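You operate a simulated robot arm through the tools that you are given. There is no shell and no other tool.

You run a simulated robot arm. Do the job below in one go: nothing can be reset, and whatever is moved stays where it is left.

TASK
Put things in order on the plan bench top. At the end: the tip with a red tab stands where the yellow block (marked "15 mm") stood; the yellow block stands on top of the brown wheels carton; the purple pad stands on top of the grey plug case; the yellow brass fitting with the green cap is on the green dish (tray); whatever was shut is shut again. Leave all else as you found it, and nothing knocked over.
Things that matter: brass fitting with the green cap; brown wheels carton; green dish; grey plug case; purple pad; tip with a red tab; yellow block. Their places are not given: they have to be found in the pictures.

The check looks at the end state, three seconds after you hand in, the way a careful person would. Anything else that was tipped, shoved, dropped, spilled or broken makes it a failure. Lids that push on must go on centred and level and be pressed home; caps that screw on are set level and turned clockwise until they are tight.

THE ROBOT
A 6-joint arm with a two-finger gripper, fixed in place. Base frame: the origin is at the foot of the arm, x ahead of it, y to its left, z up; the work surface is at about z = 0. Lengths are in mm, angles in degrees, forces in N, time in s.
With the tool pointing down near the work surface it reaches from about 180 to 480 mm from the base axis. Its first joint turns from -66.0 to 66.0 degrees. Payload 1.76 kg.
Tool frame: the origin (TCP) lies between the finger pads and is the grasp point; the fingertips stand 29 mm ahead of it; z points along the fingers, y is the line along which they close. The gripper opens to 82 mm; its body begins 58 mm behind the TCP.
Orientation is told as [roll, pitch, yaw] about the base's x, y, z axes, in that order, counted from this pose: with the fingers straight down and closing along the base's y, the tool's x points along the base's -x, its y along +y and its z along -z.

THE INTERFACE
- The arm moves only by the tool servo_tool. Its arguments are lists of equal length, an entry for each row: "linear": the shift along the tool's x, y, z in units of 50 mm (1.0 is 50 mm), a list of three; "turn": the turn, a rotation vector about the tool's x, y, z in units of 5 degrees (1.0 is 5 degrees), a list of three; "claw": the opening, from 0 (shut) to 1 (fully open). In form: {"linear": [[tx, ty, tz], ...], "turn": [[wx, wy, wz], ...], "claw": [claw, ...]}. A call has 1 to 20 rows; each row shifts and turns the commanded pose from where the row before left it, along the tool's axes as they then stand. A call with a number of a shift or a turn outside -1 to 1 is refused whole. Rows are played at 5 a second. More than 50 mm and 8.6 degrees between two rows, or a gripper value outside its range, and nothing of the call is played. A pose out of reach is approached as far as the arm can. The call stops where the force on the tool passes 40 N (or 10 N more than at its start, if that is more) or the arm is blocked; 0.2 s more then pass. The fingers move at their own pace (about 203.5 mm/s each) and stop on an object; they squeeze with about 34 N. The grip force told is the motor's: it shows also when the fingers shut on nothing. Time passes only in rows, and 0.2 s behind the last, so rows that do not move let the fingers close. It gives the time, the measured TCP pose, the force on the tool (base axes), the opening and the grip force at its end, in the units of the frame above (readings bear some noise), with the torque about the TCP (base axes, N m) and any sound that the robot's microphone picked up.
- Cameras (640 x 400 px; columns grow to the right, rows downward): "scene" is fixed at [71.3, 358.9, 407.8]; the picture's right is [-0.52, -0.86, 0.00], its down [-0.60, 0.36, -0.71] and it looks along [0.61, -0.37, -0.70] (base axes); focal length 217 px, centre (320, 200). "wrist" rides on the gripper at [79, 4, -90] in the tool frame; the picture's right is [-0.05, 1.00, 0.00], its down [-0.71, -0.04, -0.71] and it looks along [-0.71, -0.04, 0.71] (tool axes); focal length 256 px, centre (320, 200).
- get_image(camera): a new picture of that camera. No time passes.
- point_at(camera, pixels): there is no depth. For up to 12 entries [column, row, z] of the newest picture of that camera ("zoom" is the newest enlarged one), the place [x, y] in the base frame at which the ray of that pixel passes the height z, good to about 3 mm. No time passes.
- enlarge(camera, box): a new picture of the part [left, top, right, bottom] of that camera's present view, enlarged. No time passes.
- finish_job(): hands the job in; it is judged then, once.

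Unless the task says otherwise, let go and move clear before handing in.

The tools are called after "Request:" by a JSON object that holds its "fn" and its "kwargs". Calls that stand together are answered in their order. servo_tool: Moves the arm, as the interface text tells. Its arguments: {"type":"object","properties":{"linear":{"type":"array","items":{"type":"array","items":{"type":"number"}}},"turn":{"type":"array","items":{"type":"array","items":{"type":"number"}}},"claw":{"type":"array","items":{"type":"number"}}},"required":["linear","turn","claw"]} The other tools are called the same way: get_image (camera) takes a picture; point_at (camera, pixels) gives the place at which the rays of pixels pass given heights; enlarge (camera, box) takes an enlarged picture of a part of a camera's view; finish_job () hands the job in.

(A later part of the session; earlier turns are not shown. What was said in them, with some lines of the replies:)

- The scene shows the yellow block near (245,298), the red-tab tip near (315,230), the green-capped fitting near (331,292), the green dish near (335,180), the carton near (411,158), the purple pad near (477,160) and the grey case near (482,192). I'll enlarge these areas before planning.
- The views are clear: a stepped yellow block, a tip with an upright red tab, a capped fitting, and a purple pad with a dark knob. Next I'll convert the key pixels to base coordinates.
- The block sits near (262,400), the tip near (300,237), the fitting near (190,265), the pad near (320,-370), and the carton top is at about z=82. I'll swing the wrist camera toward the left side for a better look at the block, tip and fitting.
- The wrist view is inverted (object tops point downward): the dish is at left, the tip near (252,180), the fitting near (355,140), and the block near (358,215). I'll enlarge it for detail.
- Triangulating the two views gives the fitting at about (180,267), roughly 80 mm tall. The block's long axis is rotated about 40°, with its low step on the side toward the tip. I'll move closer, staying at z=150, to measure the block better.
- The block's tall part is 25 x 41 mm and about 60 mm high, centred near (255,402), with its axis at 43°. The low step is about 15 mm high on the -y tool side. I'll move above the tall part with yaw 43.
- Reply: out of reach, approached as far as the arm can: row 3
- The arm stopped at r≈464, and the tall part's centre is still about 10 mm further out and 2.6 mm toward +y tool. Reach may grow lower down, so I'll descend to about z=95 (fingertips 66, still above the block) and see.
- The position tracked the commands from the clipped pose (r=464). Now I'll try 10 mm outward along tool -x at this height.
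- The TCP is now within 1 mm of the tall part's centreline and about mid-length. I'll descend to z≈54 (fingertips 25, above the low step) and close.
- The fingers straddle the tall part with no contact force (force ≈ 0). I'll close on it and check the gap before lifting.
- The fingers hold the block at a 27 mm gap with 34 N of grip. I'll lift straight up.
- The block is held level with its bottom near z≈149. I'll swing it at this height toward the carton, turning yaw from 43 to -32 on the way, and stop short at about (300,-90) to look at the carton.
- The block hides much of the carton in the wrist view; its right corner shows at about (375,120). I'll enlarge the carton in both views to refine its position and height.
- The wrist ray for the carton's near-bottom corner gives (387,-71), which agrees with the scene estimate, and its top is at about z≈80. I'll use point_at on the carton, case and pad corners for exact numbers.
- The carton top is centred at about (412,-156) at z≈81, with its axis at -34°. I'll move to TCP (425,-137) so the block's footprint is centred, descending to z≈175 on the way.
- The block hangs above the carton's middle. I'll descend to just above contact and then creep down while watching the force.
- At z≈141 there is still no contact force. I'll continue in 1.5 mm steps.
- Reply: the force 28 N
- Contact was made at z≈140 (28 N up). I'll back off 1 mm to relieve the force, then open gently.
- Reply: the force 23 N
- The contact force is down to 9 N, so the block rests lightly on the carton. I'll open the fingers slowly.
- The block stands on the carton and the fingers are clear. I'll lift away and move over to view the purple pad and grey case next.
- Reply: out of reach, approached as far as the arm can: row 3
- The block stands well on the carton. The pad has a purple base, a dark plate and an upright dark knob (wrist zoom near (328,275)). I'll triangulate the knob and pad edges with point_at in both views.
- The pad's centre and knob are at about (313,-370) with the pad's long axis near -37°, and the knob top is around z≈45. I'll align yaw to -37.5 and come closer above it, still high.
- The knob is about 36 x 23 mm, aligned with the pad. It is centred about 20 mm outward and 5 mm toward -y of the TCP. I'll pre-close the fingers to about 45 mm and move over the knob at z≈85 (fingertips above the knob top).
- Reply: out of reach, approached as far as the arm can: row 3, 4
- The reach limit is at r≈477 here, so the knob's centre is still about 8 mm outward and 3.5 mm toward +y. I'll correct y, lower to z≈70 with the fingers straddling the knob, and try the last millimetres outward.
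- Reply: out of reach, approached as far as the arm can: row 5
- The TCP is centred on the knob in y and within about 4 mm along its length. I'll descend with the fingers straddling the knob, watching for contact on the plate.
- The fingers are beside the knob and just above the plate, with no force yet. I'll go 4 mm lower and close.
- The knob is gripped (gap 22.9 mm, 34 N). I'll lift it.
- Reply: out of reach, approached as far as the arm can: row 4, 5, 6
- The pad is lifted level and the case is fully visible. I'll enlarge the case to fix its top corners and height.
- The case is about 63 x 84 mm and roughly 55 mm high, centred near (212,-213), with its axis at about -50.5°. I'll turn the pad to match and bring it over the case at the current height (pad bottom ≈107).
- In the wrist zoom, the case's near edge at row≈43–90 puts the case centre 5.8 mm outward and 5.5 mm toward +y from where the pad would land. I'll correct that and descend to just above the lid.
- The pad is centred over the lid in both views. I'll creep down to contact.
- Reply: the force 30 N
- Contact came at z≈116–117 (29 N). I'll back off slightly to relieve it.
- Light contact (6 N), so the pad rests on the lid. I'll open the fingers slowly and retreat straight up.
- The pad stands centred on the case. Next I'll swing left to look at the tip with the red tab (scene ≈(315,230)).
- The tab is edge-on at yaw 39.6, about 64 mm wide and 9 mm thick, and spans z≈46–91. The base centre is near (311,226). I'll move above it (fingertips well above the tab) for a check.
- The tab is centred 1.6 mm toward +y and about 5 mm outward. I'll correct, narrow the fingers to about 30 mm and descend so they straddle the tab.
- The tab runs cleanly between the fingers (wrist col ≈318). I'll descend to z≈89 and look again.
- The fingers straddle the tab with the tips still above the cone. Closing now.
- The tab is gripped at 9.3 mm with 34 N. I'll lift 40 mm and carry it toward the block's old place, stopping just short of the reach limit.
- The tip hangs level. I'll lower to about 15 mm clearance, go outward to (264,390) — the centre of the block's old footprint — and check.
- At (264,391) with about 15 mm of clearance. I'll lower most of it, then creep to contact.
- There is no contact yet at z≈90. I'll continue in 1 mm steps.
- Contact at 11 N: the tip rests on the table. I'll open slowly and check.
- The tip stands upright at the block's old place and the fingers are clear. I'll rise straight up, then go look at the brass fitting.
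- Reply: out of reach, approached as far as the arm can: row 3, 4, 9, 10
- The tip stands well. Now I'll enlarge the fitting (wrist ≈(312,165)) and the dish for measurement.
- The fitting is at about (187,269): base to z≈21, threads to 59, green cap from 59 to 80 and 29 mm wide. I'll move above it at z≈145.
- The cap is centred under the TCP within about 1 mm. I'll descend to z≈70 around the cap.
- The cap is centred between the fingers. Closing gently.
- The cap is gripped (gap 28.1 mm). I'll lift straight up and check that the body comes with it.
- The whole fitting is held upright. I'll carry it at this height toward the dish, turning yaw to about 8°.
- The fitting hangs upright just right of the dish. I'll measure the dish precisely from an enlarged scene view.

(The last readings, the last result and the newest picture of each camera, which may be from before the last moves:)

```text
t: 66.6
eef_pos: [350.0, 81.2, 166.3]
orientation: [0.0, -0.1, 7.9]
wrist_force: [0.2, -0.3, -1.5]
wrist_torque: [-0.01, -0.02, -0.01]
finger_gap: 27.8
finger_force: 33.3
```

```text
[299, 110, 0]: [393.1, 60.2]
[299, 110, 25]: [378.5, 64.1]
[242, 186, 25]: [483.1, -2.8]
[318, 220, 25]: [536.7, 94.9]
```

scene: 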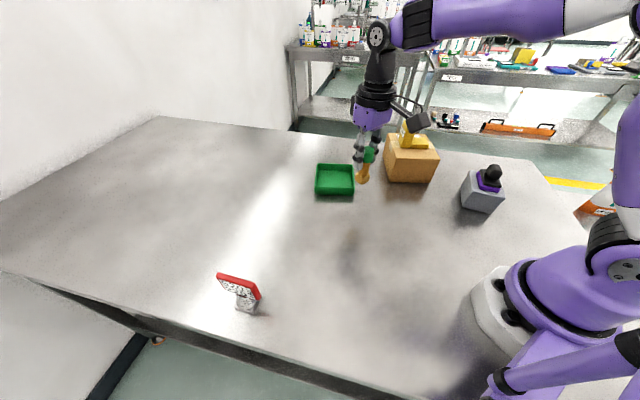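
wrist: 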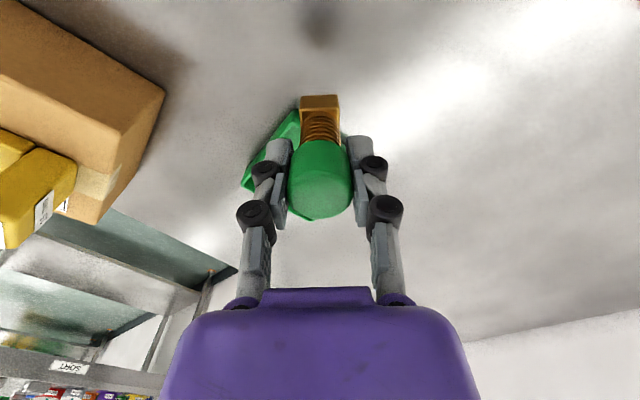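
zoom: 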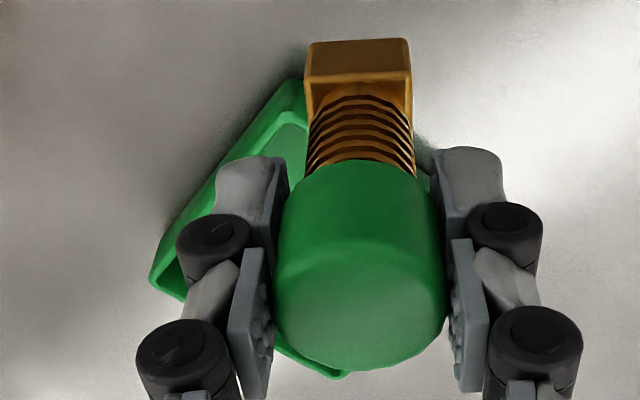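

The dish rim corners put its centre at (470,70), with walls 25 mm high. I'll move over the dish to (450,72) and then come down a bit.

Request:
{"fn": "servo_tool", "kwargs": {"linear": [[-0.489, -0.1145, 0.18], [-0.489, -0.1145, 0.18], [-0.489, -0.1145, 0.18], [-0.489, -0.1145, 0.18], [0, 0, 0.2], [0, 0, 0.2], [-0.12, -0.04, 0], [-0.12, -0.04, 0], [0, 0, 0]], "turn": [[0, 0, 0], [0, 0, 0], [0, 0, 0], [0, 0, 0], [0, 0, 0], [0, 0, 0], [0, 0, 0], [0, 0, 0], [0, 0, 0]], "claw": [0.1, 0.1, 0.1, 0.1, 0.1, 0.1, 0.1, 0.1, 0.1]}}

Request:
{"fn": "get_image", "kwargs": {"camera": "wrist"}}

Request:
{"fn": "enlarge", "kwargs": {"camera": "scene", "box": [295, 125, 385, 205]}}

```text
t: 68.6
eef_pos: [463.2, 69.2, 109.9]
orientation: [0.1, 0.0, 8.0]
wrist_force: [0.2, -0.3, -1.6]
wrist_torque: [0.02, 0.02, -0.01]
finger_gap: 27.9
finger_force: 34.1
```

```text
taken
```

wrist: 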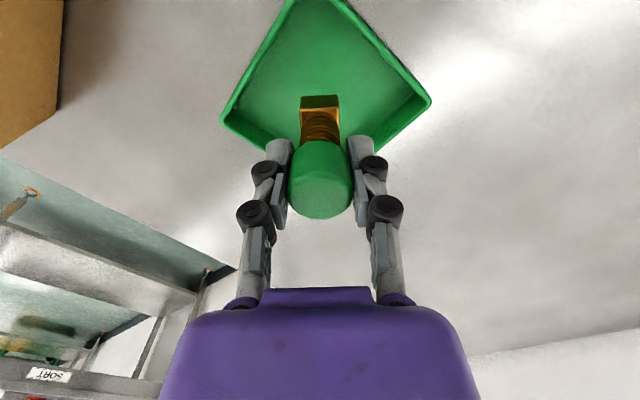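

```text
5.00 times, centred on (340, 165) of scene
```

zoom: 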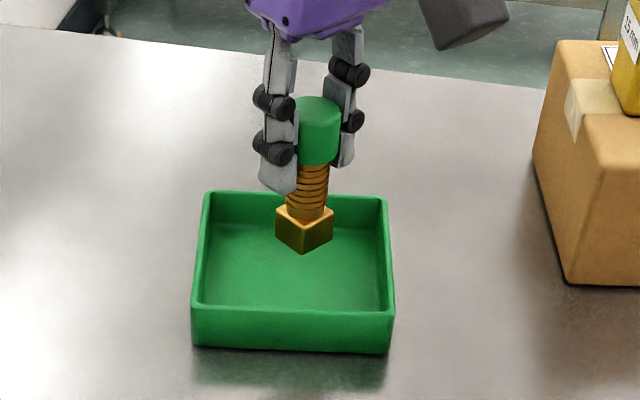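

The fitting hangs over the dish's middle. I'll descend to about 8 mm above the floor, then creep.

Request:
{"fn": "servo_tool", "kwargs": {"linear": [[0, 0, 0.2], [0, 0, 0.2], [0, 0, 0.14], [0, 0, 0]], "turn": [[0, 0, 0], [0, 0, 0], [0, 0, 0], [0, 0, 0]], "claw": [0.1, 0.1, 0.1, 0.1]}}

Request:
{"fn": "enlarge", "kwargs": {"camera": "scene", "box": [295, 125, 385, 205]}}

```text
t: 69.6
eef_pos: [461.3, 68.1, 83.0]
orientation: [0.1, 0.0, 7.8]
wrist_force: [0.4, -0.2, -1.6]
wrist_torque: [-0.02, 0.0, 0.03]
finger_gap: 28.1
finger_force: 33.8
```

```text
5.00 times, centred on (340, 165) of scene
```

zoom: 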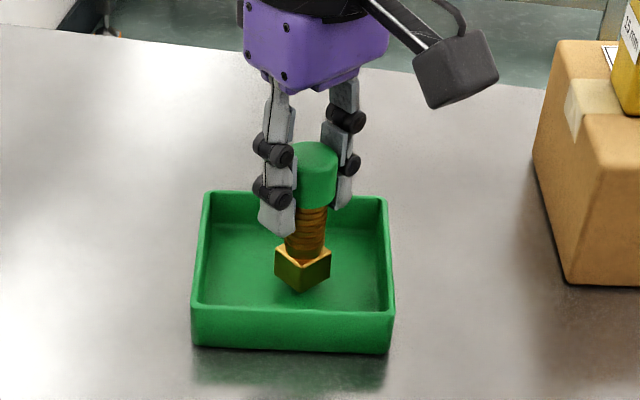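

Request:
{"fn": "servo_tool", "kwargs": {"linear": [[0, 0, 0.05], [0, 0, 0.04], [0, 0, 0]], "turn": [[0, 0, 0], [0, 0, 0], [0, 0, 0]], "claw": [0.1, 0.1, 0.1]}}

Request:
{"fn": "servo_tool", "kwargs": {"linear": [[0, 0, 0.02], [0, 0, 0]], "turn": [[0, 0, 0], [0, 0, 0]], "claw": [0.1, 0.1]}}

```text
t: 70.4
eef_pos: [462.6, 68.3, 79.2]
orientation: [0.0, 0.2, 7.9]
wrist_force: [0.4, 0.0, -2.1]
wrist_torque: [-0.02, -0.01, 0.0]
finger_gap: 27.8
finger_force: 34.6
```

```text
t: 71.0
eef_pos: [462.3, 68.7, 77.8]
orientation: [0.0, 0.0, 7.9]
wrist_force: [-0.7, 0.0, -1.1]
wrist_torque: [0.02, -0.01, 0.01]
finger_gap: 27.9
finger_force: 34.4
```

No contact yet at z≈78. I'll continue in small steps.

Request:
{"fn": "servo_tool", "kwargs": {"linear": [[0, 0, 0.02], [0, 0, 0]], "turn": [[0, 0, 0], [0, 0, 0]], "claw": [0.1, 0.1]}}

Request:
{"fn": "servo_tool", "kwargs": {"linear": [[0, 0, 0.02], [0, 0, 0]], "turn": [[0, 0, 0], [0, 0, 0]], "claw": [0.1, 0.1]}}

```text
t: 71.6
eef_pos: [461.7, 68.8, 77.8]
orientation: [0.0, 0.0, 7.8]
wrist_force: [-0.1, 0.2, -1.3]
wrist_torque: [0.0, 0.01, 0.02]
finger_gap: 27.9
finger_force: 34.2
```

```text
t: 72.2
eef_pos: [462.7, 69.0, 75.5]
orientation: [-0.1, 0.1, 7.9]
wrist_force: [0.6, -0.7, 1.0]
wrist_torque: [-0.02, 0.04, -0.01]
finger_gap: 27.7
finger_force: 34.2
```

Request:
{"fn": "servo_tool", "kwargs": {"linear": [[0, 0, 0.012], [0, 0, 0]], "turn": [[0, 0, 0], [0, 0, 0]], "claw": [0.1, 0.1]}}

```text
t: 72.8
eef_pos: [462.9, 69.2, 75.9]
orientation: [0.0, 0.0, 8.0]
wrist_force: [-3.4, 0.8, 14.3]
wrist_torque: [0.02, 0.21, -0.03]
finger_gap: 27.8
finger_force: 33.9
```

Contact at 14 N on the dish floor. I'll ease off slightly and open slowly.

Request:
{"fn": "servo_tool", "kwargs": {"linear": [[0, 0, -0.008], [0, 0, 0], [0, 0, 0], [0, 0, 0], [0, 0, 0], [0, 0, 0]], "turn": [[0, 0, 0], [0, 0, 0], [0, 0, 0], [0, 0, 0], [0, 0, 0], [0, 0, 0]], "claw": [0.1, 0.37, 0.45, 0.55, 0.65, 0.65]}}

Request:
{"fn": "get_image", "kwargs": {"camera": "wrist"}}

Request:
{"fn": "enlarge", "kwargs": {"camera": "scene", "box": [295, 125, 385, 205]}}

```text
t: 74.2
eef_pos: [462.3, 69.2, 76.1]
orientation: [0.0, 0.1, 8.0]
wrist_force: [0.9, 0.1, 0.3]
wrist_torque: [-0.02, -0.01, 0.01]
finger_gap: 53.5
finger_force: 0.1
```

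```text
taken
```

wrist: 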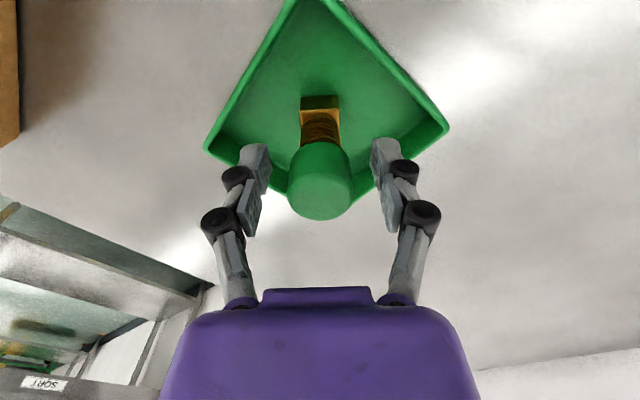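

```text
5.00 times, centred on (340, 165) of scene
```

zoom: 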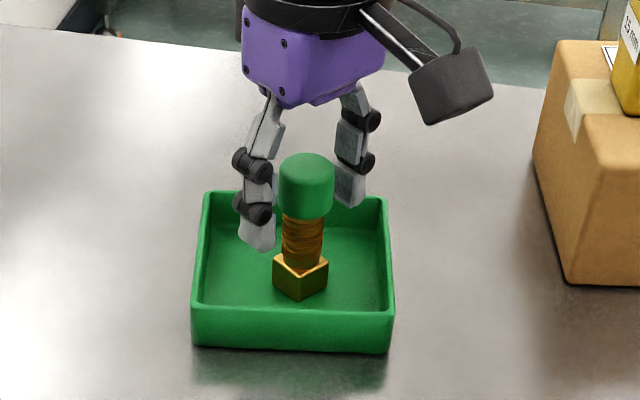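

The fitting stands upright in the dish and the fingers are open. I'll retreat straight up, then back toward the base.

Request:
{"fn": "servo_tool", "kwargs": {"linear": [[0, 0, -0.2], [0, 0, -0.4], [0, 0, -0.5], [0.3, 0, -0.5], [0.6, 0, -0.4], [0.7, 0, -0.3], [0.7, 0, -0.3], [0.7, 0, 0], [0, 0, 0]], "turn": [[0, 0, 0], [0, 0, 0], [0, 0, 0], [0, 0, 0], [0, 0, 0], [0, 0, 0], [0, 0, 0], [0, 0, 0], [0, 0, 0]], "claw": [0.65, 0.65, 0.65, 0.65, 0.8, 1, 1, 1, 1]}}

Request:
{"fn": "get_image", "kwargs": {"camera": "scene"}}

Request:
{"fn": "get_image", "kwargs": {"camera": "wrist"}}

```text
t: 76.2
eef_pos: [312.2, 48.7, 206.2]
orientation: [-0.1, 0.1, 8.0]
wrist_force: [-0.1, -0.2, 0.8]
wrist_torque: [0.0, -0.01, -0.01]
finger_gap: 82.2
finger_force: 0.0
```

```text
taken
```

scene: 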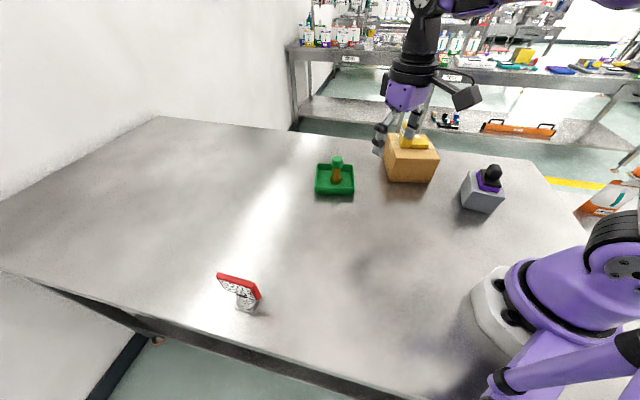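

```text
taken
```

wrist: 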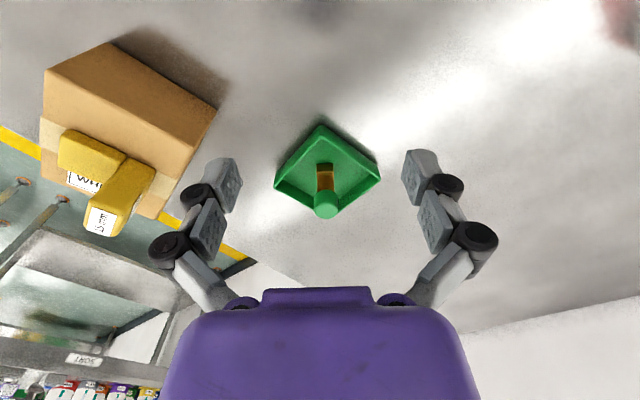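

All four objects look placed. I'll do a final close check of the case, tip, dish and carton.

Request:
{"fn": "enlarge", "kwargs": {"camera": "scene", "box": [450, 150, 520, 220]}}

Request:
{"fn": "enlarge", "kwargs": {"camera": "scene", "box": [300, 140, 370, 205]}}

Request:
{"fn": "point_at", "kwargs": {"camera": "scene", "pixels": [[252.3, 315.7, 0], [233.5, 307.5, 0], [260.5, 297, 0]]}}

Request:
{"fn": "enlarge", "kwargs": {"camera": "scene", "box": [370, 105, 470, 195]}}

```text
5.71 times, centred on (485, 185) of scene
```

zoom: 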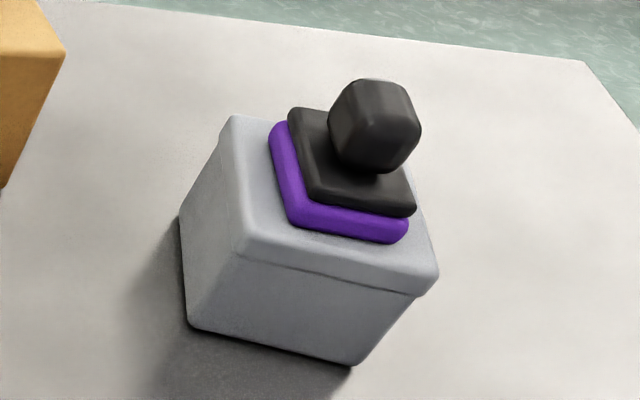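

```text
6.15 times, centred on (335, 172) of scene
```

zoom: 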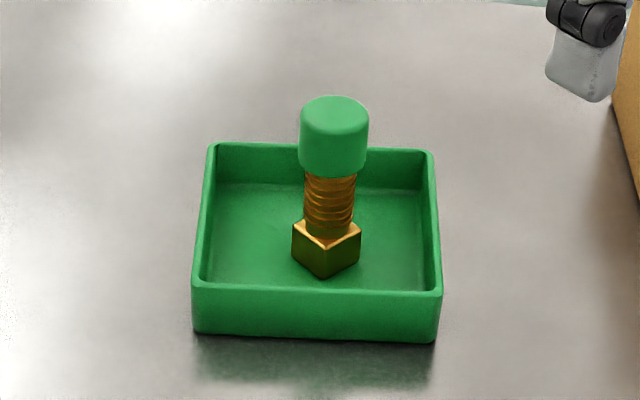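

```text
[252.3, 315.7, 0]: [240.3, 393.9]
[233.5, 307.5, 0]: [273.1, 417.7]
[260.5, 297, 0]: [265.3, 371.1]
```

```text
4.44 times, centred on (420, 150) of scene
```

zoom: 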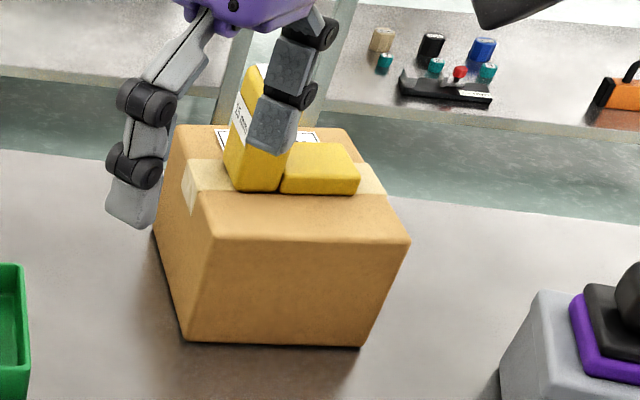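

The final views show:
- The block is upright on the carton.
- The pad is flat on the case, and the case's lid is still shut.
- The fitting is upright in the dish with its cap level.
- The tip is upright at about (266,392), inside the block's old footprint.

The gripper is empty and clear of everything, so I'm handing in.

Request:
{"fn": "finish_job", "kwargs": {}}

```text
The job is handed in.
```

The bench top is in order and I've handed the job in; I don't have the check's result. In the last pictures nothing was knocked over.

- **Yellow block:** it stands upright near the middle of the brown wheels carton's top.
- **Tip with the red tab:** it stands upright where the yellow block was, at about (266, 392), inside the block's old footprint.
- **Purple pad:** it lies flat on the grey plug case.
- **Brass fitting:** it stands upright near the middle of the green dish.
- **Anything shut:** I opened nothing. The case lid is still shut, and the green cap is still on the fitting and level.

The arm ended clear of everything with the gripper empty.
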